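You operate a simulated robot arm through the tools that you are given. There is no shell and no other tool. Be economical: measure what you need, move in short steps, check, and stop when the job is done.

The job below is to be done with a simulated two-armed robot. You get a single attempt, and the scene is never put back.

Task
Wipe up the spill on the top of the torque bench with the cream rag and put it back.

It is judged by the outcome, as a careful person would: the job done as asked, and still so three seconds after it is handed in. It fails if anything else is knocked over, pushed out of place, dropped, spilled or broken.

Robot
Two 7-joint arms with two-finger parallel grippers on one trunk, on a base that drives. Base frame: it is fixed to the floor where the robot stands at the start and does not move with it; the origin is under the middle of the robot, x ahead of it, y to its left, z up; the surface under the hand at the start is at about z = 85. Lengths are in cm, angles in degrees, forces in N, time in s.
The left shoulder is at the start at [7.3, 18.2, 108.6], the right one opposite. With the tool pointing down near the work surface each hand reaches from about 30 to 76 cm from the robot's upright axis, wherever it stands, measured 20 degrees to its own side. Payload 3.91 kg a hand.
The TCP of each hand is the grasp point between the finger pads, 3 cm short of the fingertips. In the tool frame z runs along the fingers and y along their closing line. The gripper opens to 11 cm. The fingers are 2 cm wide and 1 cm thick; the gripper's body (4.8 by 11.2 cm) begins 5.5 cm behind the TCP.
Orientation is that of the tool frame in the base frame, as a unit quaternion [w, x, y, z]. With the fingers straight down and closing along the base's y, the tool's x points along the base's -x, its y along +y and its z along -z.

Tools
- The arms move only by the tool move_arm. It takes "left_moves", "right_moves" or both (then of equal length, played together; a hand with none holds still); each is one flat list of numbers, 7 for each row, row after row: the turn, a rotation vector about the tool's x, y, z in units of 5 degrees (1.0 is 5 degrees), then the shift along the tool's x, y, z in units of 20 mm (1.0 is 20 mm), then the gripper command, from -1 (fully open) to 1 (shut), values between in proportion. In form: [wx, wy, wz, dx, dy, dz, hand, wx, wy, wz, dx, dy, dz, hand, ...]. A call has 1 to 10 rows; each row shifts and turns the commanded pose from where the row before left it, along the tool's axes as they then stand. A call with a number of a shift or a turn outside -1 to 1 is refused whole. Each row takes 0.2 s and may step no farther than 5 cm and 8.6 degrees from the row before; otherwise, or with a gripper value out of range, the whole call is refused. A pose out of reach is approached as far as the arm can. The call stops where the force on the tool passes 40 N (or 10 N more than at its start, if that is more) or the arm is blocked; 0.2 s more then pass. The fingers move at their own pace (about 7.2 cm/s each) and stop on an object; they squeeze with about 45 N. The grip force told is the motor's: it shows also when the fingers shut on nothing. Time passes only in rows, and 0.2 s behind the last, so rows that do not move let the fingers close. It gives the time, the measured TCP pose, the force on the tool (base axes), the opening and the grip force at its end, in the units of the frame above (readings bear some noise), with the torque about the TCP (base axes, N m) and any sound that the robot's microphone picked up, and new pictures: "show" is both (left out), scene, wrist or none (wrist: the cameras of the hands that moved).
- Cameras (640 x 400 px; columns grow to the right, rows downward): "scene" is now at [22.01, 0.52, 127.32]; the picture's right is [0.04, -1.00, 0.00], its down [-0.57, -0.02, -0.82] and it looks along [0.82, 0.03, -0.57] (base axes); focal length 272 px, centre (320, 200). "left" rides on the left gripper at [7.2, -1.7, -10.3] in its tool frame; the picture's right is [0.23, 0.97, 0.00], its down [-0.76, 0.18, -0.62] and it looks along [-0.61, 0.14, 0.78] (tool axes); focal length 222 px, centre (320, 200). "right" rides on the right gripper at [7.2, 1.7, -10.3] in its tool frame; the picture's right is [-0.23, 0.97, 0.00], its down [-0.76, -0.18, -0.62] and it looks along [-0.61, -0.14, 0.78] (tool axes); focal length 222 px, centre (320, 200). There is no depth. A picture from a camera that has moved, and an enlarged one, comes with that camera's place and axes in the base frame and with its lens.
- move_column(by): slides the trunk up (or, below 0, down) by that many cm; the arms and the scene camera ride with it, the base frame stays. It gives what a move gives, with no picture.
- drive_base(legs): drives the robot by 1 to 6 legs, each [ahead, left, turn to the left] in cm, cm and degrees, along the robot's own axes; the way and the turn of a leg run together, so that a leg with both is an arc; at most 150 cm and 180 degrees a leg. The arms and the cameras ride along, it lands a little off, and it stops where it bumps. It gives what a move gives, and a new picture of the scene camera.
- turn_head(pan, tilt): turns the head with the scene camera to pan (to the left, within 80 degrees either way) and tilt (down, from -29 to 69), counted from straight ahead of the robot. It gives what a move gives, and a new picture of the scene camera.
- zoom(camera, box): a new picture of the part [left, top, right, bottom] of that camera's present view, enlarged. It takes no simulated time.
- sign_off(): hands the job in; it is judged then, once.

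Work in short steps. Places have to be worked out from the pictures, the camera data and where the tool is seen: move nearer, look again, correct. Check each grasp and each placing, and mend what went wrong. You have 120 turns and 260 pictures in all, those below and enlarged ones among them. Open the grippers and draw the arms clear of the work before you hand the job in, unless the task says otherwise; then end with one line.

The tools are called after "Emit:" as a command line: name --argument value ..., lists and objects as JSON in quotes. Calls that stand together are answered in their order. move_arm: Moves the arms, as the interface text tells. Its arguments: {"type":"object","properties":{"left_moves":{"type":"array"},"right_moves":{"type":"array"},"show":{"type":"string","enum":["both","scene","wrist","none"]}},"required":[]} The other tools are called the same way: move_column (by) slides the trunk up or down; drive_base (legs) drives the base; turn_head (pan, tilt) turns the head that bears the scene camera; zoom (camera, box) takes an enlarged picture of a part of a camera's view; sign_off () hands the job in.

At the start:

```text
time: 0.0
left_ee_pos: [35.29, 9.88, 111.77]
left_tool_rot: [-0.001, 0.0, 1.0, 0.0]
left_ft_force: [0.0, -0.4, -0.4]
left_torque: [0.01, -0.01, 0.01]
left_width: 10.98
left_grip_force: 0.1
right_ee_pos: [40.63, -14.85, 104.91]
right_tool_rot: [-0.001, 0.0, 1.0, 0.0]
right_ft_force: [0.2, -0.2, -0.5]
right_torque: [0.04, 0.0, 0.02]
right_width: 11.01
right_grip_force: 0.0
trunk travel left (down, up): [-35.0, 16.4]
robot x, y, heading: [-0.17, 0.1, 0.3]
head pan, tilt: [2.0, 34.5]
```

scene: 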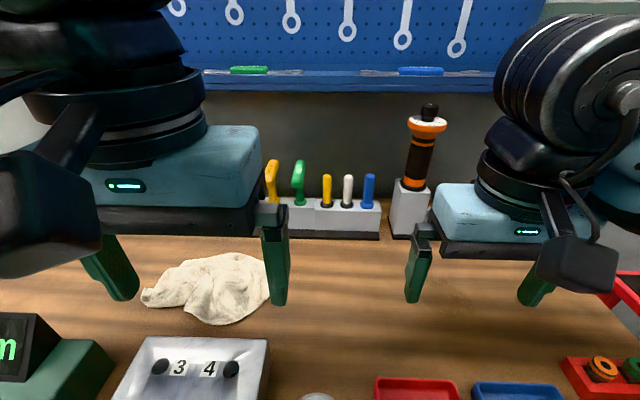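
right: 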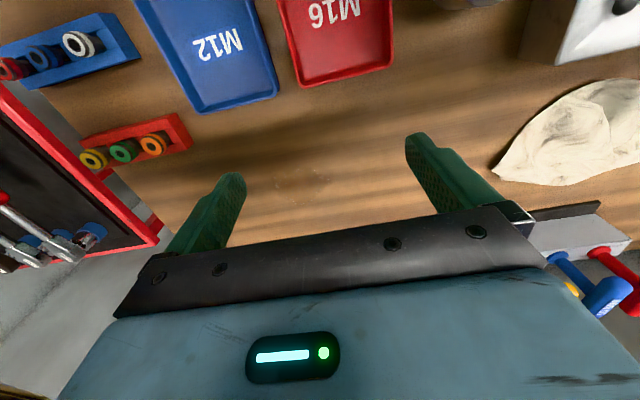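
left: 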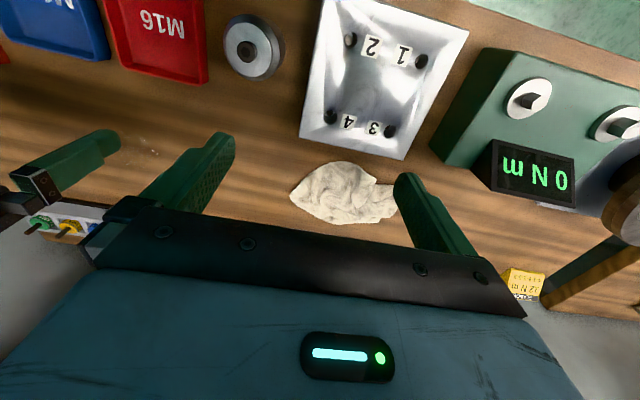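

The cream rag lies ahead-left on the bench. I have not found the spill yet, so I tilt the head down for a fuller view.

Emit:
turn_head --pan 0 --tilt 60

Emit:
zoom --camera "right" --box '[180, 80, 500, 280]'

Emit:
zoom --camera "left" --box '[0, 80, 320, 280]'

```text
time: 0.9
left_ee_pos: [35.27, 9.92, 111.52]
left_tool_rot: [-0.001, -0.001, 1.0, 0.0]
left_ft_force: [-0.1, -0.5, 0.4]
left_torque: [-0.02, -0.01, -0.01]
left_width: 11.01
left_grip_force: 0.1
right_ee_pos: [40.64, -14.85, 104.88]
right_tool_rot: [0.0, 0.0, 1.0, 0.0]
right_ft_force: [0.1, 0.4, 0.2]
right_torque: [0.03, -0.05, -0.02]
right_width: 10.99
right_grip_force: 0.0
trunk travel left (down, up): [-35.0, 16.4]
robot x, y, heading: [-0.28, 0.33, 0.1]
head pan, tilt: [0.0, 60.0]
camera scene: at [20.27, 0.24, 124.27], right [0.0, -1.0, 0.0], down [-0.83, 0.0, -0.56], along [0.56, 0.0, -0.83], focal length 272 px, centre (320, 200)
```

scene: 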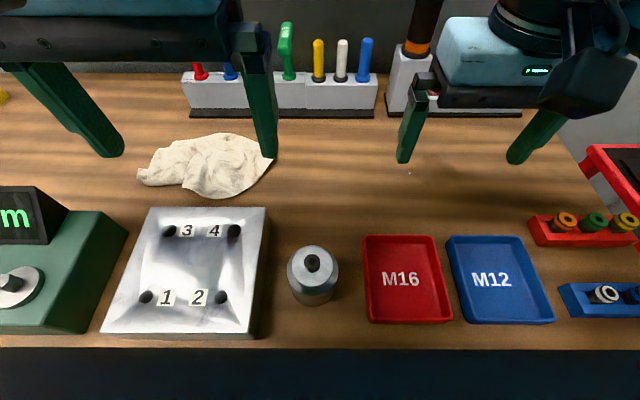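

```text
2.00 times, centred on (340, 180) of right
camera zoom: at [33.31, -13.12, 115.19], right [0.23, 0.97, 0.0], down [0.76, -0.18, 0.62], along [0.61, -0.14, -0.78], focal length 444 px, centre (280, 240)
```

zoom: 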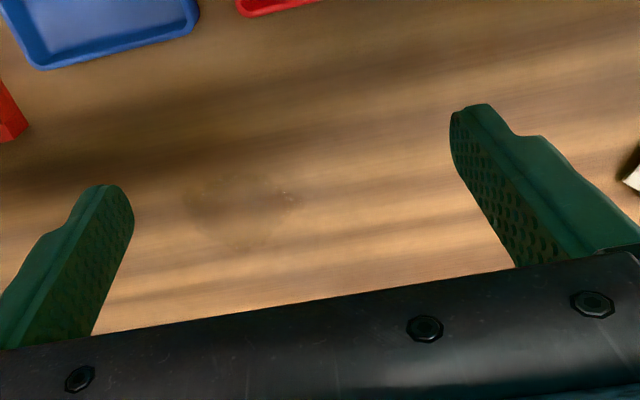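

```text
2.00 times, centred on (160, 180) of left
camera zoom: at [28.05, 8.18, 121.99], right [-0.23, 0.97, 0.0], down [0.76, 0.18, 0.62], along [0.6, 0.14, -0.78], focal length 444 px, centre (640, 240)
```

zoom: 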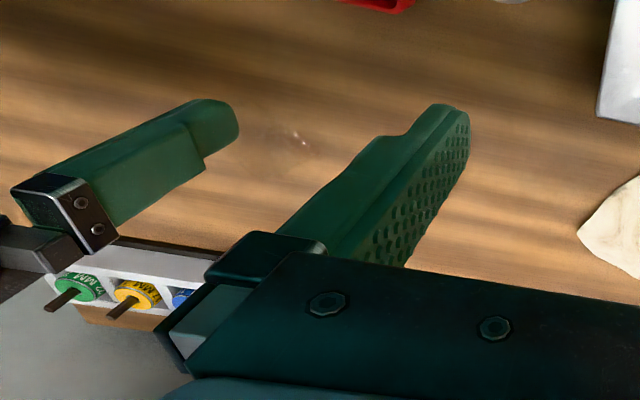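

A faint patch with a glint lies near (52, -17), seen by both wrist cameras. I move the right arm up, back and to the right so the scene camera can see it.

Emit:
move_arm --right_moves '[0, 0, 0, 0, 0, -1, -1, 0, 0, 0, 0, 0, -1, -1, 0, 0, 0, 0, -0.5, -1, -1, 0, 0, 0, 0.5, -1, -1, -1, 0, 0, 0, 1, -1, -1, -1, 0, 0, 0, 1, -1, 0, -1, 0, 0, 0, 1, -1, 0, -1, 0, 0, 0, 1, -1, 0, -1, 0, 0, 0, 0.5, -1, 0, -1]' --left_moves '[0, 0, 0, 0, 0, 0, -1, 0, 0, 0, 0, 0, 0, -1, 0, 0, 0, 0, 0, 0, -1, 0, 0, 0, 0, 0, 0, -1, 0, 0, 0, 0, 0, 0, -1, 0, 0, 0, 0, 0, 0, -1, 0, 0, 0, 0, 0, 0, -1, 0, 0, 0, 0, 0, 0, -1, 0, 0, 0, 0, 0, 0, -1]' --show "scene"

```text
time: 2.9
left_ee_pos: [35.2, 9.92, 111.69]
left_tool_rot: [-0.001, -0.001, 1.0, -0.001]
left_ft_force: [0.2, -0.2, -0.2]
left_torque: [0.02, 0.01, 0.04]
left_width: 10.99
left_grip_force: 0.1
right_ee_pos: [30.46, -27.89, 114.83]
right_tool_rot: [0.0, 0.0, 1.0, -0.001]
right_ft_force: [0.5, -0.8, -0.1]
right_torque: [0.01, -0.01, 0.04]
right_width: 11.01
right_grip_force: 0.0
trunk travel left (down, up): [-35.0, 16.4]
robot x, y, heading: [-0.03, 0.08, -0.1]
head pan, tilt: [0.0, 60.0]
camera scene: at [20.25, 0.22, 124.32], right [0.01, -1.0, 0.0], down [-0.83, -0.01, -0.56], along [0.56, 0.0, -0.83], focal length 272 px, centre (320, 200)
```

scene: 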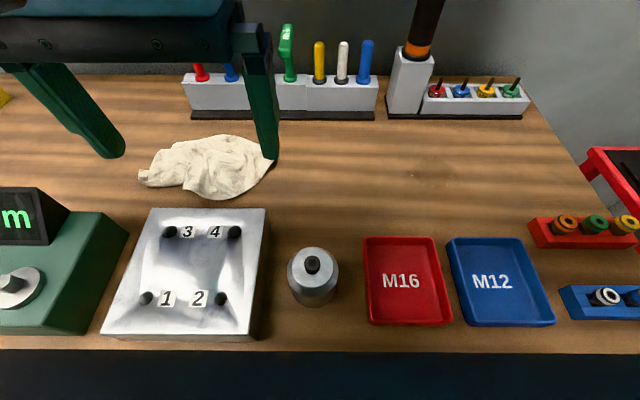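

I zoom on the faint patch and on the rag.

Emit:
zoom --camera "scene" --box '[352, 115, 512, 215]'

Emit:
zoom --camera "scene" --box '[120, 100, 320, 225]'

Emit:
zoom --camera "left" --box '[240, 120, 440, 245]'

```text
4.00 times, centred on (432, 165) of scene
camera zoom: at [20.25, 0.22, 124.32], right [0.01, -1.0, 0.0], down [-0.83, -0.01, -0.56], along [0.56, 0.0, -0.83], focal length 1090 px, centre (-128, 340)
```

zoom: 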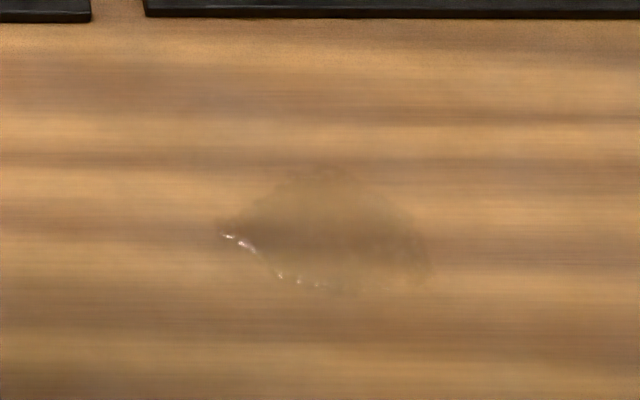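

```text
3.20 times, centred on (220, 162) of scene
camera zoom: at [20.25, 0.22, 124.32], right [0.01, -1.0, 0.0], down [-0.83, -0.01, -0.56], along [0.56, 0.0, -0.83], focal length 872 px, centre (640, 320)
```

zoom: 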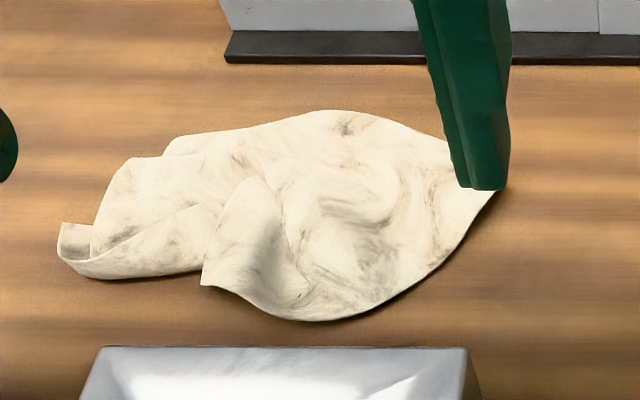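

```text
3.20 times, centred on (340, 182) of left
camera zoom: at [27.96, 8.13, 122.1], right [-0.23, 0.97, 0.0], down [0.76, 0.18, 0.62], along [0.61, 0.14, -0.78], focal length 711 px, centre (256, 256)
```

zoom: 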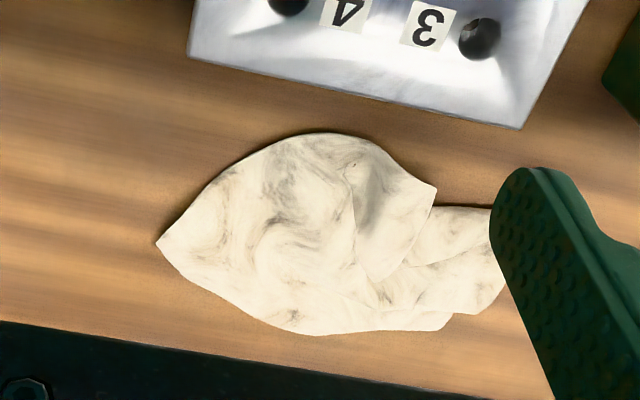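

The spill is a patch about 9×8 cm centred near (53, -20.5). The rag is centred near (55, 20), spanning y 9–34. I bring the left hand closer to inspect the rag.

Emit:
move_arm --left_moves '[0, 0, 0, -1, 1, 0.5, -1, 0, 0, 0, -1, 1, 0.5, -1, 0, 0, 0, -1, 1, 0.5, -1, 0, 0, 0, -1, 1, 0.5, -1, 0, 0, 0, -1, 1, 0.5, -1, 0, 0, 0, -1, 0.5, 0.5, -1]'

```text
time: 4.3
left_ee_pos: [47.41, 20.96, 105.92]
left_tool_rot: [0.0, 0.0, 1.0, 0.0]
left_ft_force: [1.2, -0.7, -0.4]
left_torque: [-0.05, 0.01, 0.01]
left_width: 11.01
left_grip_force: 0.1
right_ee_pos: [30.6, -27.81, 114.93]
right_tool_rot: [-0.001, 0.0, 1.0, 0.0]
right_ft_force: [0.0, -0.3, -1.3]
right_torque: [0.01, 0.01, 0.03]
right_width: 11.01
right_grip_force: 0.1
trunk travel left (down, up): [-35.0, 16.4]
robot x, y, heading: [-0.3, 0.13, -0.0]
head pan, tilt: [0.0, 60.0]
camera scene: at [19.89, 0.21, 123.81], right [0.0, -1.0, 0.0], down [-0.87, 0.0, -0.5], along [0.5, 0.0, -0.87], focal length 272 px, centre (320, 200)
camera left: at [40.28, 19.19, 116.33], right [-0.23, 0.97, 0.0], down [0.76, 0.18, 0.62], along [0.61, 0.14, -0.78], focal length 222 px, centre (320, 200)
```

scene: 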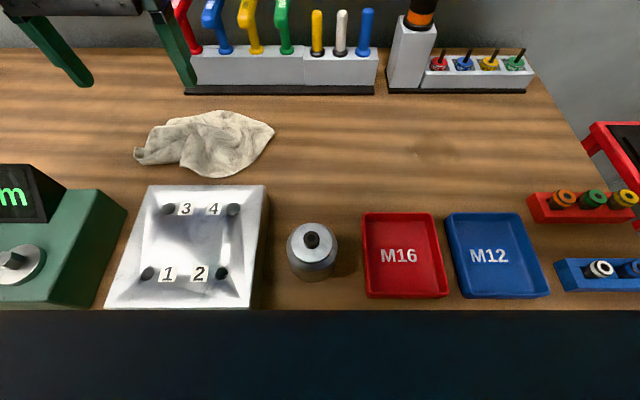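
left: 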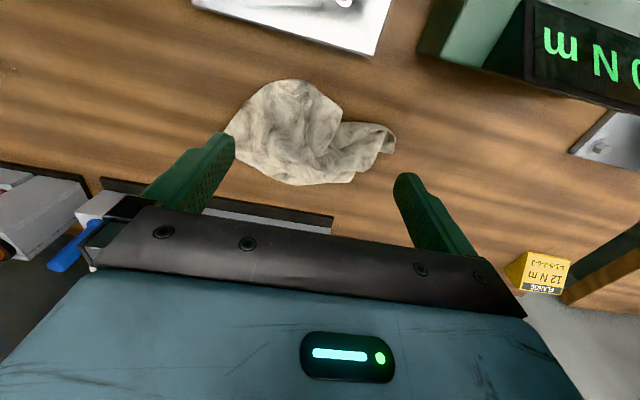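

Both cameras put the rag's middle near (55, 20). I line up over it and drop to just above it with the fingers half open.

Emit:
move_arm --left_moves '[0, 0, 0, -1, 0, 0, -0.2, 0, 0, 0, -1, 0, 0, -0.2, 0, 0, 0, -1, -0.25, 0.5, -0.2, 0, 0, 0, -0.6, -0.25, 1, -0.2, 0, 0, 0, 0, 0, 1, -0.2, 0, 0, 0, 0, 0, 1, -0.2, 0, 0, 0, 0, 0, 1, -0.2, 0, 0, 0, 0, 0, 1, -0.2, 0, 0, 0, 0, 0, 0.5, -0.2]'

Emit:
zoom --camera "scene" --box '[340, 100, 500, 200]'

```text
time: 6.3
left_ee_pos: [53.84, 19.84, 94.8]
left_tool_rot: [0.009, -0.002, 1.0, 0.001]
left_ft_force: [-0.2, 0.7, 0.2]
left_torque: [0.01, 0.0, 0.0]
left_width: 6.61
left_grip_force: 0.0
right_ee_pos: [29.86, -28.27, 115.07]
right_tool_rot: [0.003, 0.001, 1.0, 0.002]
right_ft_force: [0.2, -0.5, 0.1]
right_torque: [0.02, 0.0, -0.03]
right_width: 11.0
right_grip_force: 0.1
trunk travel left (down, up): [-35.0, 16.4]
robot x, y, heading: [0.03, 0.16, 0.0]
head pan, tilt: [0.0, 60.0]
camera scene: at [19.0, -0.18, 124.02], right [0.0, -1.0, 0.0], down [-0.86, 0.0, -0.51], along [0.51, 0.0, -0.86], focal length 272 px, centre (320, 200)
camera left: at [46.48, 17.92, 104.93], right [-0.23, 0.97, 0.0], down [0.75, 0.18, 0.64], along [0.62, 0.15, -0.77], focal length 222 px, centre (320, 200)
```

scene: 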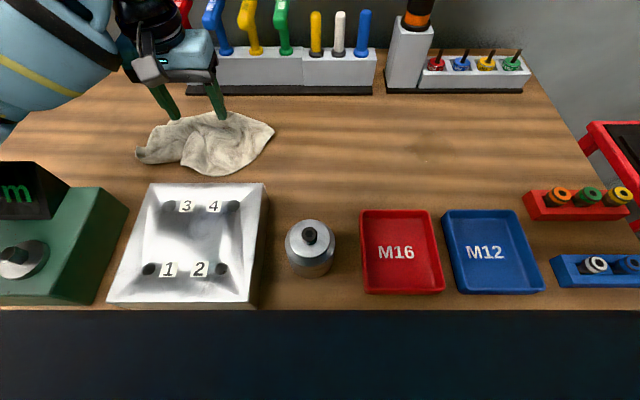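
left: 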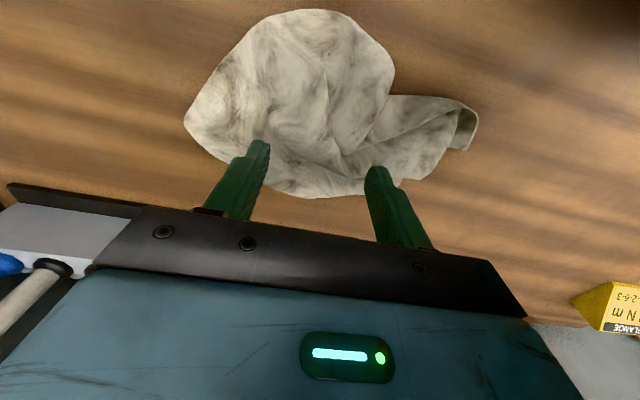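

```text
4.00 times, centred on (420, 150) of scene
camera zoom: at [19.0, -0.18, 124.02], right [0.0, -1.0, 0.0], down [-0.86, 0.0, -0.51], along [0.51, 0.0, -0.86], focal length 1090 px, centre (-80, 400)
```

zoom: 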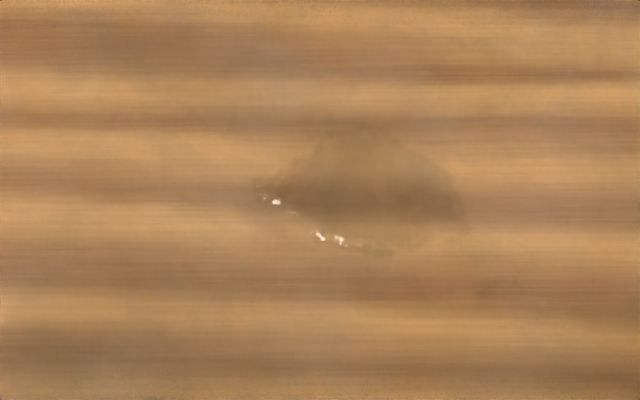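

The fingers are over the rag's middle. I lower until the tips are just above the bench, then close.

Emit:
move_arm --left_moves '[0, 0, 0, 0, 0, 1, -0.2, 0, 0, 0, 0, 0, 1, -0.2, 0, 0, 0, 0, 0, 0.6, -0.2, 0, 0, 0, 0, 0, 0.4, -0.2, 0, 0, 0, 0, 0, 0, -0.2]' --show "wrist"

```text
time: 7.7
left_ee_pos: [53.88, 19.91, 91.67]
left_tool_rot: [0.04, -0.012, 0.999, 0.005]
left_ft_force: [0.3, -1.2, -0.9]
left_torque: [0.02, -0.03, -0.04]
left_width: 6.59
left_grip_force: 0.0
right_ee_pos: [28.46, -29.27, 114.86]
right_tool_rot: [0.008, -0.002, 1.0, 0.006]
right_ft_force: [0.2, 0.3, -0.2]
right_torque: [0.03, 0.02, -0.02]
right_width: 11.01
right_grip_force: 0.1
trunk travel left (down, up): [-35.0, 16.4]
robot x, y, heading: [-0.1, -0.21, 0.5]
head pan, tilt: [0.0, 60.0]
stopped in row 5 (left hand): the arm was blocked; the commanded pose is now the measured one
camera left: at [45.86, 17.89, 101.45], right [-0.25, 0.97, -0.01], down [0.7, 0.19, 0.68], along [0.66, 0.16, -0.73], focal length 222 px, centre (320, 200)
```

left: 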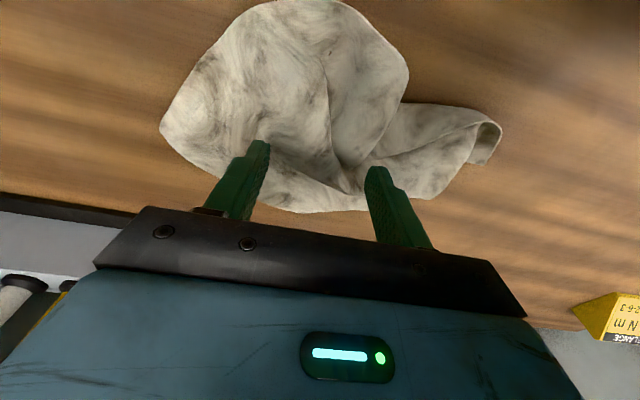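

The left arm was blocked at z=91.7 with no tool force, and it tilted. I look at the scene to see what the arm may be touching.

Emit:
turn_head --pan 35 --tilt 35

```text
time: 8.7
left_ee_pos: [53.76, 19.98, 91.62]
left_tool_rot: [0.037, -0.009, 0.999, 0.005]
left_ft_force: [0.2, 0.4, -0.2]
left_torque: [0.02, -0.01, 0.01]
left_width: 6.57
left_grip_force: 0.0
right_ee_pos: [28.27, -29.04, 115.23]
right_tool_rot: [0.011, -0.001, 1.0, 0.007]
right_ft_force: [1.1, -0.1, -0.1]
right_torque: [-0.01, 0.03, -0.01]
right_width: 11.01
right_grip_force: 0.1
trunk travel left (down, up): [-35.0, 16.4]
robot x, y, heading: [-0.21, 0.18, 0.1]
head pan, tilt: [35.0, 35.0]
camera scene: at [17.83, 3.87, 127.69], right [0.57, -0.82, 0.0], down [-0.45, -0.32, -0.83], along [0.68, 0.48, -0.55], focal length 272 px, centre (320, 200)
```

scene: 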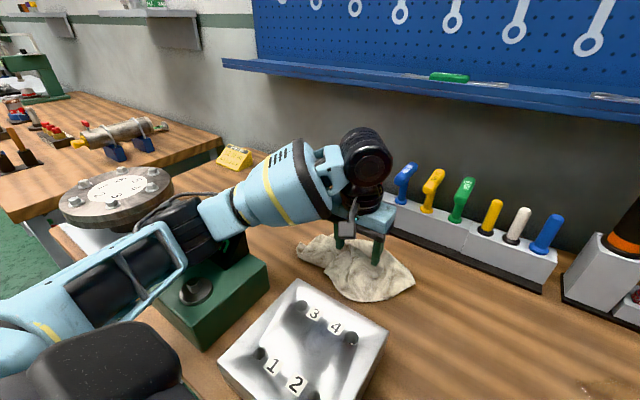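

The left arm's elbow is leaning on the green torque meter. I raise the trunk straight up so the arm lifts cleanly off it.

Emit:
move_column --by 12

Emit:
turn_head --pan 35 --tilt 45

```text
time: 10.2
left_ee_pos: [55.29, 20.87, 101.85]
left_tool_rot: [0.025, -0.007, 1.0, 0.0]
left_ft_force: [0.1, -0.5, -1.2]
left_torque: [0.01, -0.02, 0.0]
left_width: 6.62
left_grip_force: 0.0
right_ee_pos: [30.56, -27.84, 126.85]
right_tool_rot: [0.0, 0.0, 1.0, 0.0]
right_ft_force: [0.4, 0.3, -0.5]
right_torque: [0.0, -0.02, -0.01]
right_width: 11.02
right_grip_force: 0.1
trunk travel left (down, up): [-47.0, 4.4]
robot x, y, heading: [0.1, -0.11, 0.2]
head pan, tilt: [35.0, 35.0]
```

```text
time: 10.9
left_ee_pos: [55.46, 20.84, 102.15]
left_tool_rot: [0.026, -0.008, 1.0, -0.001]
left_ft_force: [0.6, 0.0, 0.6]
left_torque: [-0.04, 0.05, 0.03]
left_width: 6.61
left_grip_force: 0.0
right_ee_pos: [30.56, -27.76, 126.97]
right_tool_rot: [0.0, 0.0, 1.0, 0.0]
right_ft_force: [0.2, -0.2, -0.6]
right_torque: [-0.02, 0.03, -0.03]
right_width: 10.97
right_grip_force: 0.1
trunk travel left (down, up): [-47.0, 4.4]
robot x, y, heading: [-0.02, 0.14, 0.2]
head pan, tilt: [35.0, 45.0]
camera scene: at [13.27, 4.91, 139.74], right [0.57, -0.82, 0.0], down [-0.58, -0.41, -0.71], along [0.58, 0.41, -0.71], focal length 272 px, centre (320, 200)
```

scene: 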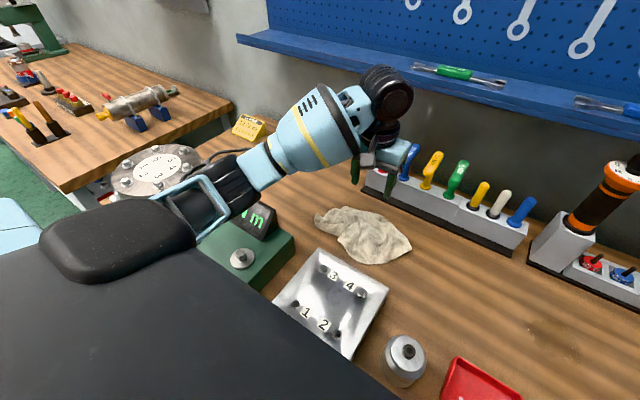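

The arm is clear of the meter. I'll use the right arm for the rag instead, so I retract the left hand up and back to its starting posture.

Emit:
move_arm --left_moves '[0, 0, 0, 0, 0, -1, -1, 0, 0, 0, 0, 0, -1, -1, 0, 0, 0, 0, 0, -1, -1, 0, 0, 0, 0.5, 0, -1, -1, 0, 0, 0, 1, 0, -1, -1, 0, 0, 0, 1, -0.5, -1, -1, 0, 0, 0, 1, -0.5, -1, -1, 0, 0, 0, 1, -1, -1, -1, 0, 0, 0, 1, -1, -1, -1, 0, 0, 0, 1, -1, -1, -1]' --show "none"

Emit:
move_arm --left_moves '[0, 0, 0, 1, -0.5, 0, -1, 0, 0, 0, 1, -0.5, 0, -1, 0, 0, 0, 1, -0.5, 0, -1, 0, 0, 0, 0.5, 0, 0, -1]' --show "none"

Emit:
turn_head --pan 0 --tilt 60

```text
time: 13.1
left_ee_pos: [41.36, 12.51, 121.37]
left_tool_rot: [0.026, -0.009, 1.0, -0.002]
left_ft_force: [0.2, 0.1, -0.1]
left_torque: [0.0, 0.0, 0.01]
left_width: 10.98
left_grip_force: 0.0
right_ee_pos: [30.57, -27.96, 126.98]
right_tool_rot: [0.0, 0.0, 1.0, -0.001]
right_ft_force: [-1.2, 0.1, -0.4]
right_torque: [0.03, -0.03, 0.02]
right_width: 11.01
right_grip_force: 0.1
trunk travel left (down, up): [-47.0, 4.4]
robot x, y, heading: [0.15, 0.25, 0.2]
head pan, tilt: [35.0, 45.0]
```

```text
time: 14.1
left_ee_pos: [34.43, 9.6, 121.1]
left_tool_rot: [0.027, -0.008, 1.0, -0.002]
left_ft_force: [0.4, 0.5, 0.1]
left_torque: [0.0, 0.06, -0.02]
left_width: 11.01
left_grip_force: 0.1
right_ee_pos: [30.43, -27.67, 127.0]
right_tool_rot: [0.0, 0.0, 1.0, 0.0]
right_ft_force: [-0.7, -0.6, 0.0]
right_torque: [0.01, 0.0, -0.02]
right_width: 11.0
right_grip_force: 0.1
trunk travel left (down, up): [-47.0, 4.4]
robot x, y, heading: [0.22, 0.09, -0.1]
head pan, tilt: [35.0, 45.0]
```

```text
time: 15.1
left_ee_pos: [34.59, 9.52, 121.0]
left_tool_rot: [0.026, -0.008, 1.0, -0.001]
left_ft_force: [0.3, 0.2, -0.7]
left_torque: [0.03, -0.01, 0.04]
left_width: 11.0
left_grip_force: 0.1
right_ee_pos: [30.61, -27.78, 126.92]
right_tool_rot: [0.0, 0.0, 1.0, 0.0]
right_ft_force: [0.5, 0.7, 0.2]
right_torque: [-0.03, 0.01, -0.01]
right_width: 11.01
right_grip_force: 0.0
trunk travel left (down, up): [-47.0, 4.4]
robot x, y, heading: [-0.01, -0.05, 0.2]
head pan, tilt: [0.0, 60.0]
camera scene: at [13.27, 0.26, 137.79], right [0.0, -1.0, 0.0], down [-0.87, 0.0, -0.5], along [0.5, 0.0, -0.87], focal length 272 px, centre (320, 200)
```

scene: 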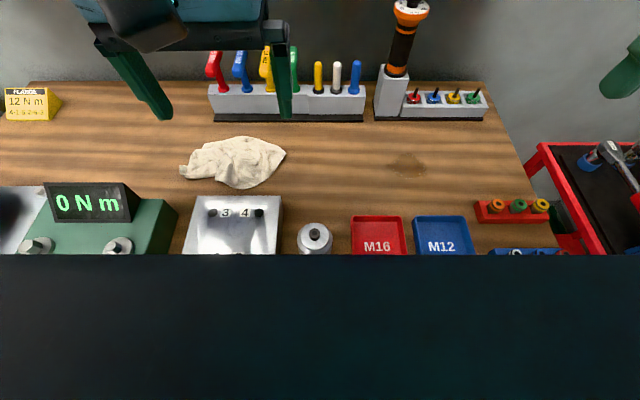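

The meter appears unmoved. I drive 20 cm left so the right shoulder sits between the rag and the spill, keeping the arms high.

Emit:
drive_base --legs '[[0, 20, 0]]'

```text
time: 17.5
left_ee_pos: [34.55, 29.69, 121.05]
left_tool_rot: [0.026, -0.006, 1.0, -0.001]
left_ft_force: [-0.6, 0.3, -0.1]
left_torque: [-0.01, 0.01, -0.02]
left_width: 10.98
left_grip_force: 0.1
right_ee_pos: [30.52, -7.71, 126.93]
right_tool_rot: [0.0, 0.001, 1.0, 0.0]
right_ft_force: [1.1, -0.2, -0.4]
right_torque: [0.03, 0.0, -0.01]
right_width: 10.98
right_grip_force: 0.1
trunk travel left (down, up): [-47.0, 4.4]
robot x, y, heading: [-0.12, 20.18, -0.1]
head pan, tilt: [0.0, 60.0]
camera scene: at [13.28, 20.47, 137.79], right [0.0, -1.0, 0.0], down [-0.87, 0.0, -0.5], along [0.5, 0.0, -0.87], focal length 272 px, centre (320, 200)
```

scene: 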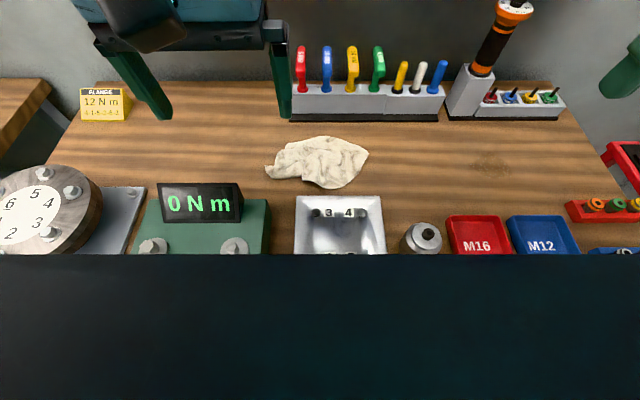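

Now I bring the right hand over toward the rag, still high.

Emit:
move_arm --right_moves '[0, 0, 0, -1, 1, 0.5, -0.2, 0, 0, 0, -1, 1, 0.5, -0.2, 0, 0, 0, -1, 1, 0.5, -0.2, 0, 0, 0, -1, 1, 0.5, -0.2, 0, 0, 0, -1, 1, 0.5, -0.2, 0, 0, 0, -1, 1, 0.5, -0.2, 0, 0, 0, -1, 1, 0.5, -0.2, 0, 0, 0, -1, 1, 0.5, -0.2, 0, 0, 0, -1, 1, 0.5, -0.2, 0, 0, 0, -1, 1, 0.5, -0.2]' --show "none"

Emit:
move_arm --right_moves '[0, 0, 0, -1, 1, 0.5, -0.2, 0, 0, 0, -0.8, 1, 1, -0.2, 0, 0, 0, 0, 1, 1, -0.2, 0, 0, 0, 0, 0.5, 1, -0.2]'

```text
time: 19.7
left_ee_pos: [34.61, 29.79, 121.1]
left_tool_rot: [0.025, -0.007, 1.0, -0.001]
left_ft_force: [0.7, 1.1, 0.2]
left_torque: [0.0, 0.0, -0.03]
left_width: 10.98
left_grip_force: 0.1
right_ee_pos: [50.78, 12.54, 116.94]
right_tool_rot: [0.001, 0.001, 1.0, 0.0]
right_ft_force: [-0.8, -0.8, 0.1]
right_torque: [0.0, 0.02, 0.01]
right_width: 6.6
right_grip_force: 0.0
trunk travel left (down, up): [-47.0, 4.4]
robot x, y, heading: [0.06, 20.65, -0.2]
head pan, tilt: [0.0, 60.0]
```

```text
time: 20.7
left_ee_pos: [34.5, 29.74, 120.95]
left_tool_rot: [0.025, -0.007, 1.0, -0.001]
left_ft_force: [-0.3, -0.2, 0.1]
left_torque: [-0.02, 0.01, 0.0]
left_width: 11.01
left_grip_force: 0.0
right_ee_pos: [54.06, 19.47, 109.62]
right_tool_rot: [0.0, 0.001, 1.0, 0.001]
right_ft_force: [0.7, 0.9, 0.8]
right_torque: [0.03, 0.0, 0.03]
right_width: 6.6
right_grip_force: 0.0
trunk travel left (down, up): [-47.0, 4.4]
robot x, y, heading: [0.19, 20.46, 0.2]
head pan, tilt: [0.0, 60.0]
camera scene: at [13.31, 20.5, 137.78], right [0.0, -1.0, 0.0], down [-0.87, 0.0, -0.5], along [0.5, 0.0, -0.87], focal length 272 px, centre (320, 200)
camera right: at [46.86, 21.12, 120.0], right [0.23, 0.97, 0.0], down [0.76, -0.18, 0.62], along [0.61, -0.14, -0.78], focal length 222 px, centre (320, 200)
```

scene: 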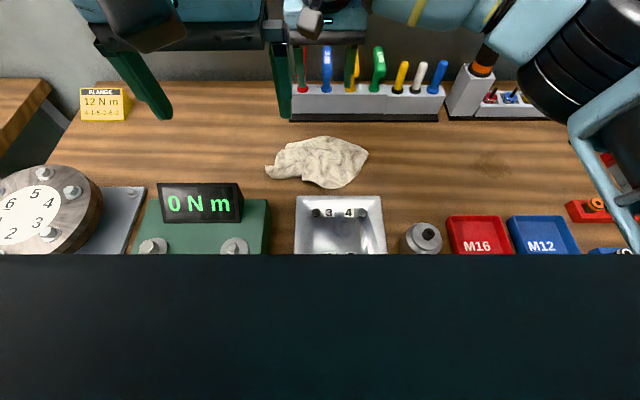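
right: 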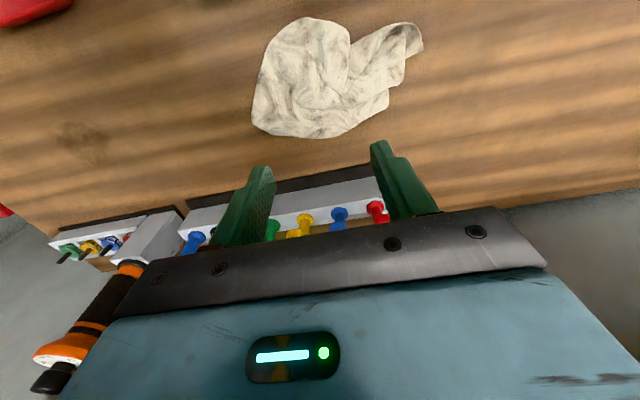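

The rag centre measures (53.6, 19.6), right under the hand. I pan the head right to watch the elbow and lower 12 cm.

Emit:
turn_head --pan -35 --tilt 40

Emit:
move_arm --right_moves '[0, 0, 0, 0, 0, 1, -0.2, 0, 0, 0, 0, 0, 1, -0.2, 0, 0, 0, 0, 0, 1, -0.2, 0, 0, 0, 0, 0, 1, -0.2, 0, 0, 0, 0, 0, 1, -0.2, 0, 0, 0, 0, 0, 1, -0.2]'

```text
time: 21.8
left_ee_pos: [34.6, 29.66, 120.98]
left_tool_rot: [0.026, -0.007, 1.0, 0.0]
left_ft_force: [0.9, 0.7, -0.2]
left_torque: [0.0, -0.02, -0.01]
left_width: 10.97
left_grip_force: 0.0
right_ee_pos: [54.14, 19.38, 109.78]
right_tool_rot: [0.0, 0.001, 1.0, 0.0]
right_ft_force: [0.4, -0.5, -0.4]
right_torque: [-0.03, 0.01, -0.03]
right_width: 6.58
right_grip_force: 0.0
trunk travel left (down, up): [-47.0, 4.4]
robot x, y, heading: [-0.36, 20.22, -0.2]
head pan, tilt: [-35.0, 40.0]
camera scene: at [13.58, 15.61, 140.46], right [-0.57, -0.82, 0.0], down [-0.53, 0.37, -0.77], along [0.63, -0.44, -0.64], focal length 272 px, centre (320, 200)
```

scene: 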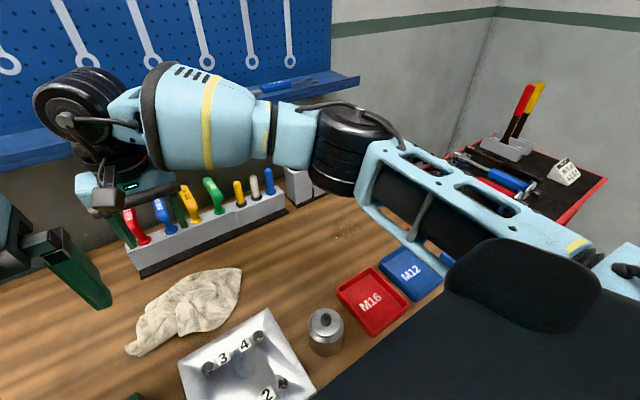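

```text
time: 23.1
left_ee_pos: [34.59, 29.65, 121.03]
left_tool_rot: [0.026, -0.007, 1.0, -0.001]
left_ft_force: [-0.5, -0.8, -0.4]
left_torque: [0.01, 0.02, -0.02]
left_width: 10.98
left_grip_force: 0.0
right_ee_pos: [54.09, 19.29, 97.8]
right_tool_rot: [-0.001, 0.0, 1.0, 0.0]
right_ft_force: [0.3, 0.0, 0.4]
right_torque: [-0.03, -0.03, -0.02]
right_width: 6.62
right_grip_force: 0.1
trunk travel left (down, up): [-47.0, 4.4]
robot x, y, heading: [-0.24, 20.13, 0.0]
head pan, tilt: [-35.0, 40.0]
camera scene: at [13.6, 15.59, 140.46], right [-0.57, -0.82, 0.0], down [-0.53, 0.37, -0.77], along [0.63, -0.44, -0.64], focal length 272 px, centre (320, 200)
camera right: at [46.89, 21.04, 108.12], right [0.23, 0.97, 0.0], down [0.76, -0.18, 0.62], along [0.61, -0.14, -0.78], focal length 222 px, centre (320, 200)
```

scene: 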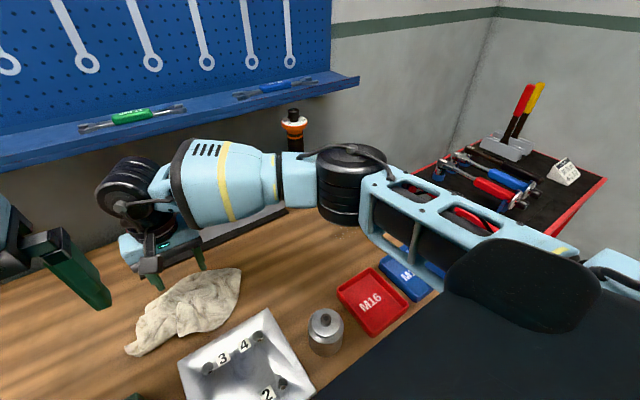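
right: 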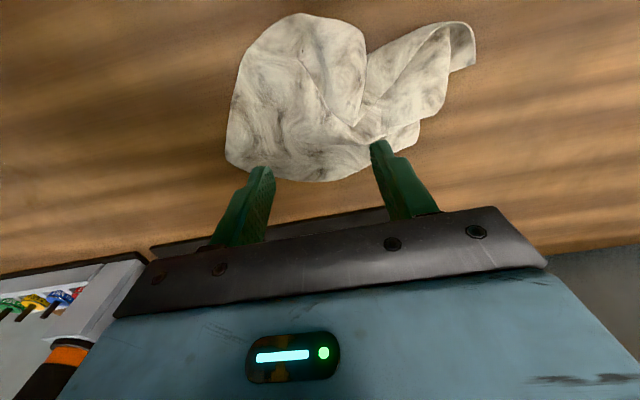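

The elbow is well above everything. I lower to grasp height; the force limit stops it if it touches.

Emit:
move_arm --right_moves '[0, 0, 0, 0, 0, 1, -0.2, 0, 0, 0, 0, 0, 1, -0.2, 0, 0, 0, 0, 0, 1, -0.2, 0, 0, 0, 0, 0, 0.7, -0.2, 0, 0, 0, 0, 0, 0.5, -0.2, 0, 0, 0, 0, 0, 0.3, -0.2]'

```text
time: 24.6
left_ee_pos: [34.56, 29.72, 120.92]
left_tool_rot: [0.027, -0.007, 1.0, 0.0]
left_ft_force: [-0.8, -0.2, -0.5]
left_torque: [-0.03, -0.03, 0.01]
left_width: 11.0
left_grip_force: 0.0
right_ee_pos: [54.39, 19.34, 89.04]
right_tool_rot: [0.0, 0.001, 1.0, 0.0]
right_ft_force: [0.7, -0.3, 0.7]
right_torque: [0.03, 0.01, 0.01]
right_width: 6.6
right_grip_force: 0.1
trunk travel left (down, up): [-47.0, 4.4]
robot x, y, heading: [-0.32, 20.59, 0.0]
head pan, tilt: [-35.0, 40.0]
camera scene: at [13.57, 15.59, 140.46], right [-0.57, -0.82, 0.0], down [-0.53, 0.37, -0.77], along [0.63, -0.44, -0.64], focal length 272 px, centre (320, 200)
camera right: at [47.04, 21.03, 99.18], right [0.23, 0.97, 0.0], down [0.76, -0.18, 0.62], along [0.61, -0.14, -0.78], focal length 222 px, centre (320, 200)
```

scene: 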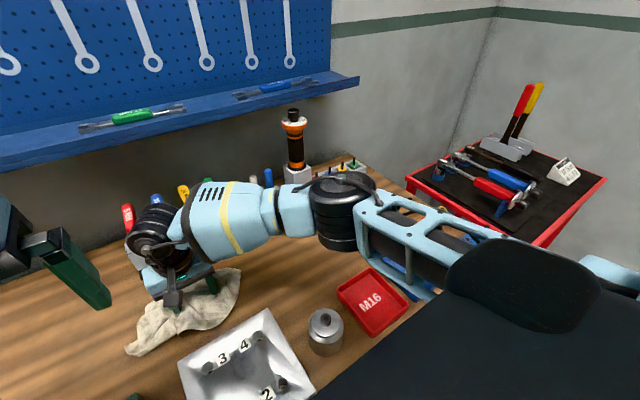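
right: 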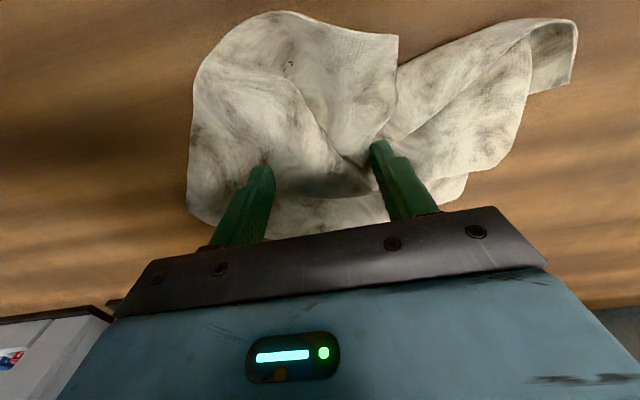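

There is no contact at z=89, so the tips are about 1 cm above the bench. I lower slightly and close.

Emit:
move_arm --right_moves '[0, 0, 0, 0, 0, 0.3, -0.2, 0, 0, 0, 0, 0, 0, 1, 0, 0, 0, 0, 0, 0, 1, 0, 0, 0, 0, 0, 0, 1, 0, 0, 0, 0, 0, 0, 1]'

```text
time: 25.8
left_ee_pos: [34.55, 29.66, 121.13]
left_tool_rot: [0.027, -0.007, 1.0, -0.001]
left_ft_force: [0.6, -0.8, -0.1]
left_torque: [-0.03, 0.0, -0.01]
left_width: 11.0
left_grip_force: 0.1
right_ee_pos: [54.18, 19.41, 88.3]
right_tool_rot: [0.0, 0.001, 1.0, 0.0]
right_ft_force: [-0.2, -0.7, 4.1]
right_torque: [-0.01, 0.01, -0.02]
right_width: 0.34
right_grip_force: 43.5
trunk travel left (down, up): [-47.0, 4.4]
robot x, y, heading: [-0.3, 20.44, -0.2]
head pan, tilt: [-35.0, 40.0]
camera scene: at [13.53, 15.59, 140.47], right [-0.57, -0.82, 0.0], down [-0.53, 0.37, -0.77], along [0.63, -0.44, -0.64], focal length 272 px, centre (320, 200)
camera right: at [46.97, 21.04, 98.64], right [0.23, 0.97, 0.0], down [0.76, -0.18, 0.62], along [0.61, -0.14, -0.78], focal length 222 px, centre (320, 200)
```

scene: 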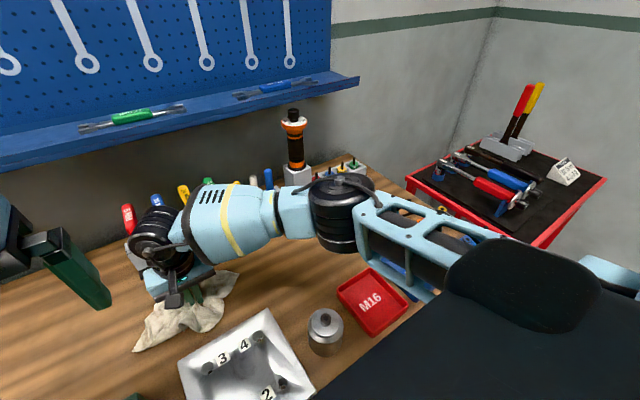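
right: 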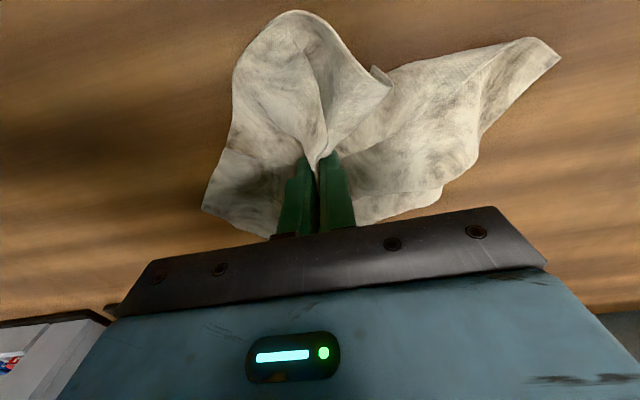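

The cloth is gathered in the fingers. I lift 6 cm and check it.

Emit:
move_arm --right_moves '[0, 0, 0, 0, 0, -1, 1, 0, 0, 0, 0, 0, -1, 1, 0, 0, 0, 0, 0, -1, 1, 0, 0, 0, 0, 0, 0, 1]' --show "wrist"

```text
time: 26.8
left_ee_pos: [34.53, 29.67, 121.05]
left_tool_rot: [0.025, -0.007, 1.0, 0.0]
left_ft_force: [-0.2, -0.3, 0.4]
left_torque: [-0.03, 0.02, -0.03]
left_width: 10.99
left_grip_force: 0.1
right_ee_pos: [54.21, 19.49, 94.15]
right_tool_rot: [0.0, 0.002, 1.0, 0.001]
right_ft_force: [0.4, 0.3, 1.1]
right_torque: [0.03, 0.01, -0.01]
right_width: 0.35
right_grip_force: 43.2
trunk travel left (down, up): [-47.0, 4.4]
robot x, y, heading: [0.08, 20.82, 0.0]
head pan, tilt: [-35.0, 40.0]
camera right: at [47.05, 21.25, 104.43], right [0.23, 0.97, 0.0], down [0.76, -0.18, 0.62], along [0.61, -0.14, -0.78], focal length 222 px, centre (320, 200)
```

right: 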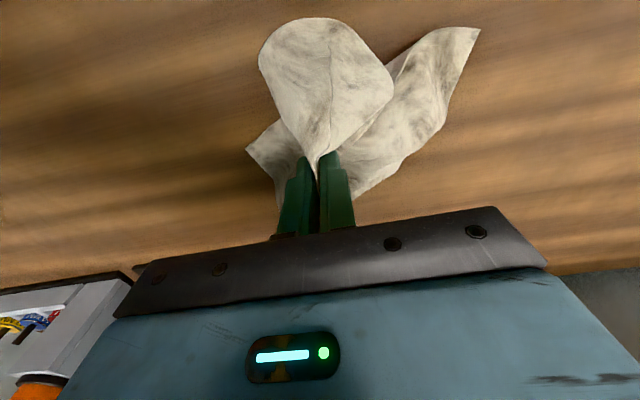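

The rag is held. I carry it right in steps, raised a few centimetres, and watch the elbow.

Emit:
move_arm --right_moves '[0, 0, 0, 0, -1, -1, 1, 0, 0, 0, 0, -1, -0.5, 1, 0, 0, 0, 0, -1, 0, 1, 0, 0, 0, 0, -1, 0, 1, 0, 0, 0, 0, -1, 0, 1, 0, 0, 0, 0, -1, 0, 1, 0, 0, 0, 0, -1, 0, 1, 0, 0, 0, 0, -1, 0, 1, 0, 0, 0, 0, -1, 0, 1, 0, 0, 0, 0, -1, 0, 1]'

```text
time: 28.9
left_ee_pos: [34.46, 29.65, 121.08]
left_tool_rot: [0.026, -0.007, 1.0, -0.001]
left_ft_force: [-1.4, 0.6, -0.2]
left_torque: [0.02, -0.01, 0.0]
left_width: 11.02
left_grip_force: 0.2
right_ee_pos: [54.0, -0.73, 97.27]
right_tool_rot: [0.0, 0.001, 1.0, 0.0]
right_ft_force: [-0.9, 0.2, -0.6]
right_torque: [0.05, 0.0, -0.02]
right_width: 0.3
right_grip_force: 43.7
trunk travel left (down, up): [-47.0, 4.4]
robot x, y, heading: [-0.08, 20.23, -0.1]
head pan, tilt: [-35.0, 40.0]
camera scene: at [13.56, 15.54, 140.46], right [-0.57, -0.82, 0.0], down [-0.53, 0.37, -0.77], along [0.63, -0.44, -0.64], focal length 272 px, centre (320, 200)
camera right: at [46.79, 0.98, 107.63], right [0.23, 0.97, 0.0], down [0.76, -0.18, 0.62], along [0.61, -0.14, -0.78], focal length 222 px, centre (320, 200)
```

scene: 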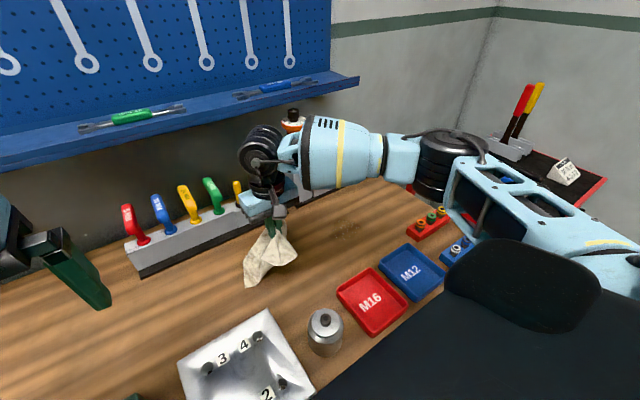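
right: 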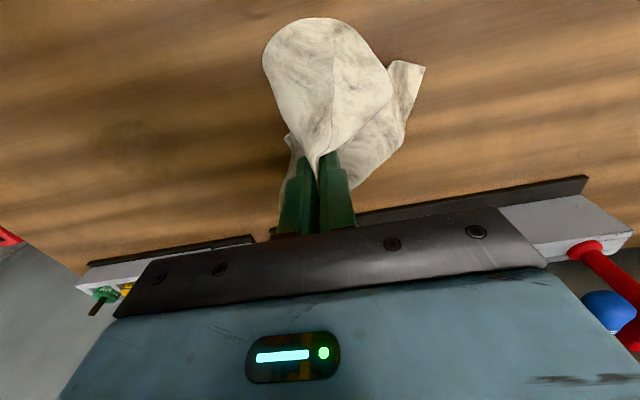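

The arm has room, so I carry on to above the spill at y ≈ -20.

Emit:
move_arm --right_moves '[0, 0, 0, 0, -1, 0, 1, 0, 0, 0, 0, -1, 0, 1, 0, 0, 0, 0, -1, 0, 1, 0, 0, 0, 0, -1, 0, 1, 0, 0, 0, 0, -1, 0, 1, 0, 0, 0, 0, -1, 0, 1, 0, 0, 0, 0, -1, 0, 1, 0, 0, 0, 0, -1, 0, 1]'

```text
time: 30.8
left_ee_pos: [34.52, 29.66, 120.97]
left_tool_rot: [0.026, -0.006, 1.0, -0.001]
left_ft_force: [-0.1, 0.0, 0.8]
left_torque: [0.04, 0.01, -0.03]
left_width: 10.99
left_grip_force: 0.0
right_ee_pos: [54.15, -16.71, 97.09]
right_tool_rot: [-0.001, 0.001, 1.0, 0.0]
right_ft_force: [0.1, -0.5, -0.3]
right_torque: [0.04, -0.03, -0.01]
right_width: 0.34
right_grip_force: 43.0
trunk travel left (down, up): [-47.0, 4.4]
robot x, y, heading: [0.23, 20.16, -0.1]
head pan, tilt: [-35.0, 40.0]
camera scene: at [13.57, 15.56, 140.46], right [-0.57, -0.82, 0.0], down [-0.53, 0.37, -0.77], along [0.63, -0.44, -0.64], focal length 272 px, centre (320, 200)
camera right: at [46.89, -15.1, 107.37], right [0.23, 0.97, 0.0], down [0.76, -0.18, 0.62], along [0.61, -0.14, -0.78], focal length 222 px, centre (320, 200)
```

scene: 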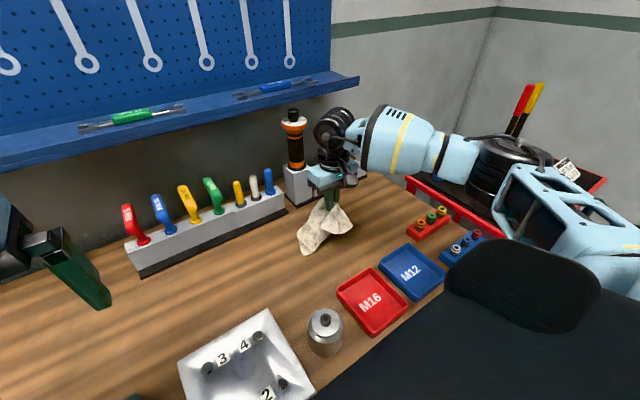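
right: 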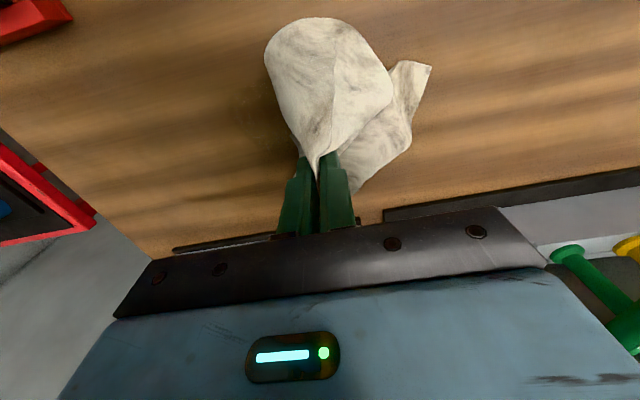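

The rag hangs right beside the spill. I lower it onto the bench here.

Emit:
move_arm --right_moves '[0, 0, 0, 0, 0, 1, 1, 0, 0, 0, 0, 0, 1, 1, 0, 0, 0, 0, 0, 1, 1, 0, 0, 0, 0, 0, 0.9, 1, 0, 0, 0, 0, 0, 0.35, 1]'

```text
time: 31.9
left_ee_pos: [34.61, 29.76, 121.01]
left_tool_rot: [0.026, -0.007, 1.0, 0.0]
left_ft_force: [-0.1, 0.1, -0.2]
left_torque: [0.0, 0.02, -0.01]
left_width: 11.0
left_grip_force: 0.1
right_ee_pos: [54.04, -16.58, 88.91]
right_tool_rot: [0.0, 0.001, 1.0, 0.0]
right_ft_force: [0.4, 0.4, 0.8]
right_torque: [-0.01, -0.01, -0.02]
right_width: 0.33
right_grip_force: 43.3
trunk travel left (down, up): [-47.0, 4.4]
robot x, y, heading: [0.25, 20.15, -0.1]
head pan, tilt: [-35.0, 40.0]
camera scene: at [13.55, 15.61, 140.47], right [-0.57, -0.82, 0.0], down [-0.53, 0.37, -0.77], along [0.63, -0.44, -0.64], focal length 272 px, centre (320, 200)
camera right: at [46.79, -15.01, 99.15], right [0.23, 0.97, 0.0], down [0.76, -0.18, 0.62], along [0.61, -0.14, -0.78], focal length 222 px, centre (320, 200)
```

scene: 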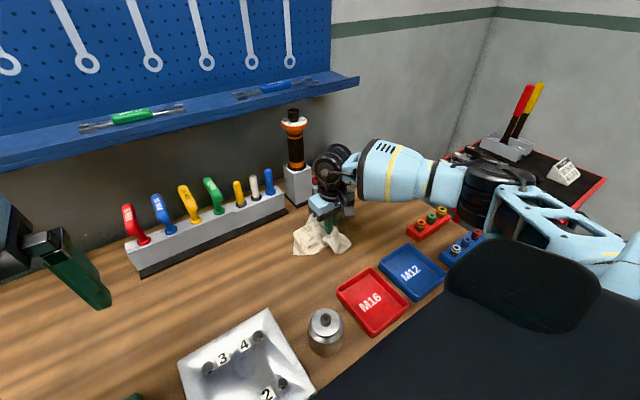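
right: 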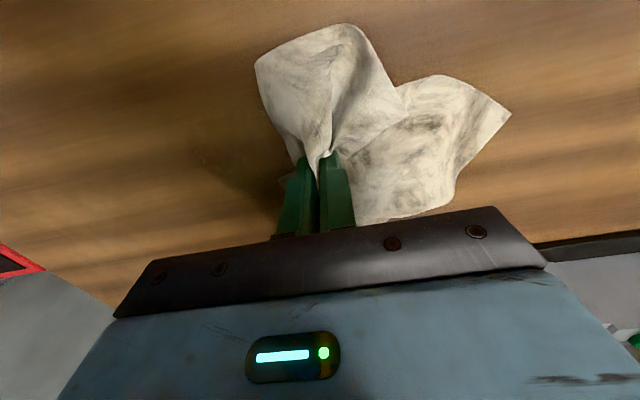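

The rag is on the bench at the spill's left edge. I press lightly and wipe to the right across it.

Emit:
move_arm --right_moves '[0, 0, 0, 0, 0, 0.3, 1, 0, 0, 0, 0, -0.6, 0, 1, 0, 0, 0, 0, -1, 0, 1, 0, 0, 0, 0, -1, 0, 1, 0, 0, 0, 0, -1, 0, 1, 0, 0, 0, 0, -1, 0, 1, 0, 0, 0, 0, -1, 0, 1]'

```text
time: 33.5
left_ee_pos: [34.36, 29.89, 121.09]
left_tool_rot: [0.025, -0.008, 1.0, -0.001]
left_ft_force: [-0.2, -0.4, -0.2]
left_torque: [0.04, 0.01, -0.02]
left_width: 10.97
left_grip_force: 0.1
right_ee_pos: [54.14, -27.48, 88.53]
right_tool_rot: [0.001, 0.001, 1.0, 0.0]
right_ft_force: [-1.7, 8.0, 18.9]
right_torque: [0.33, 0.04, 0.02]
right_width: 0.33
right_grip_force: 43.2
trunk travel left (down, up): [-47.0, 4.4]
robot x, y, heading: [0.01, 20.63, -0.1]
head pan, tilt: [-35.0, 40.0]
camera scene: at [13.4, 15.82, 140.5], right [-0.57, -0.82, 0.0], down [-0.53, 0.37, -0.77], along [0.63, -0.44, -0.64], focal length 272 px, centre (320, 200)
camera right: at [46.8, -25.87, 98.75], right [0.23, 0.97, 0.0], down [0.76, -0.18, 0.62], along [0.61, -0.14, -0.78], focal length 222 px, centre (320, 200)
```

scene: 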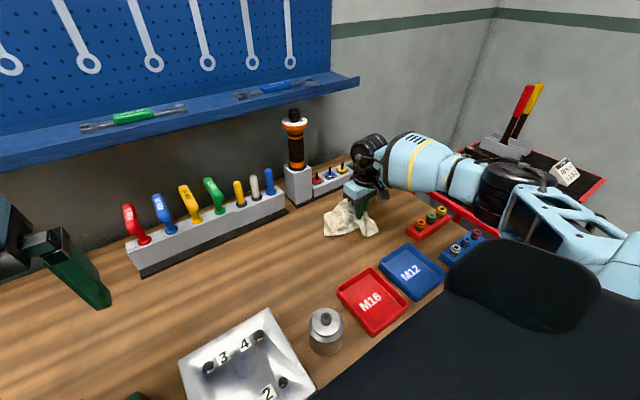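
right: 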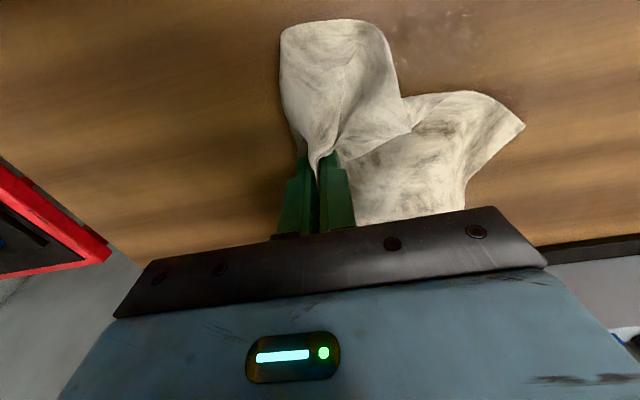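

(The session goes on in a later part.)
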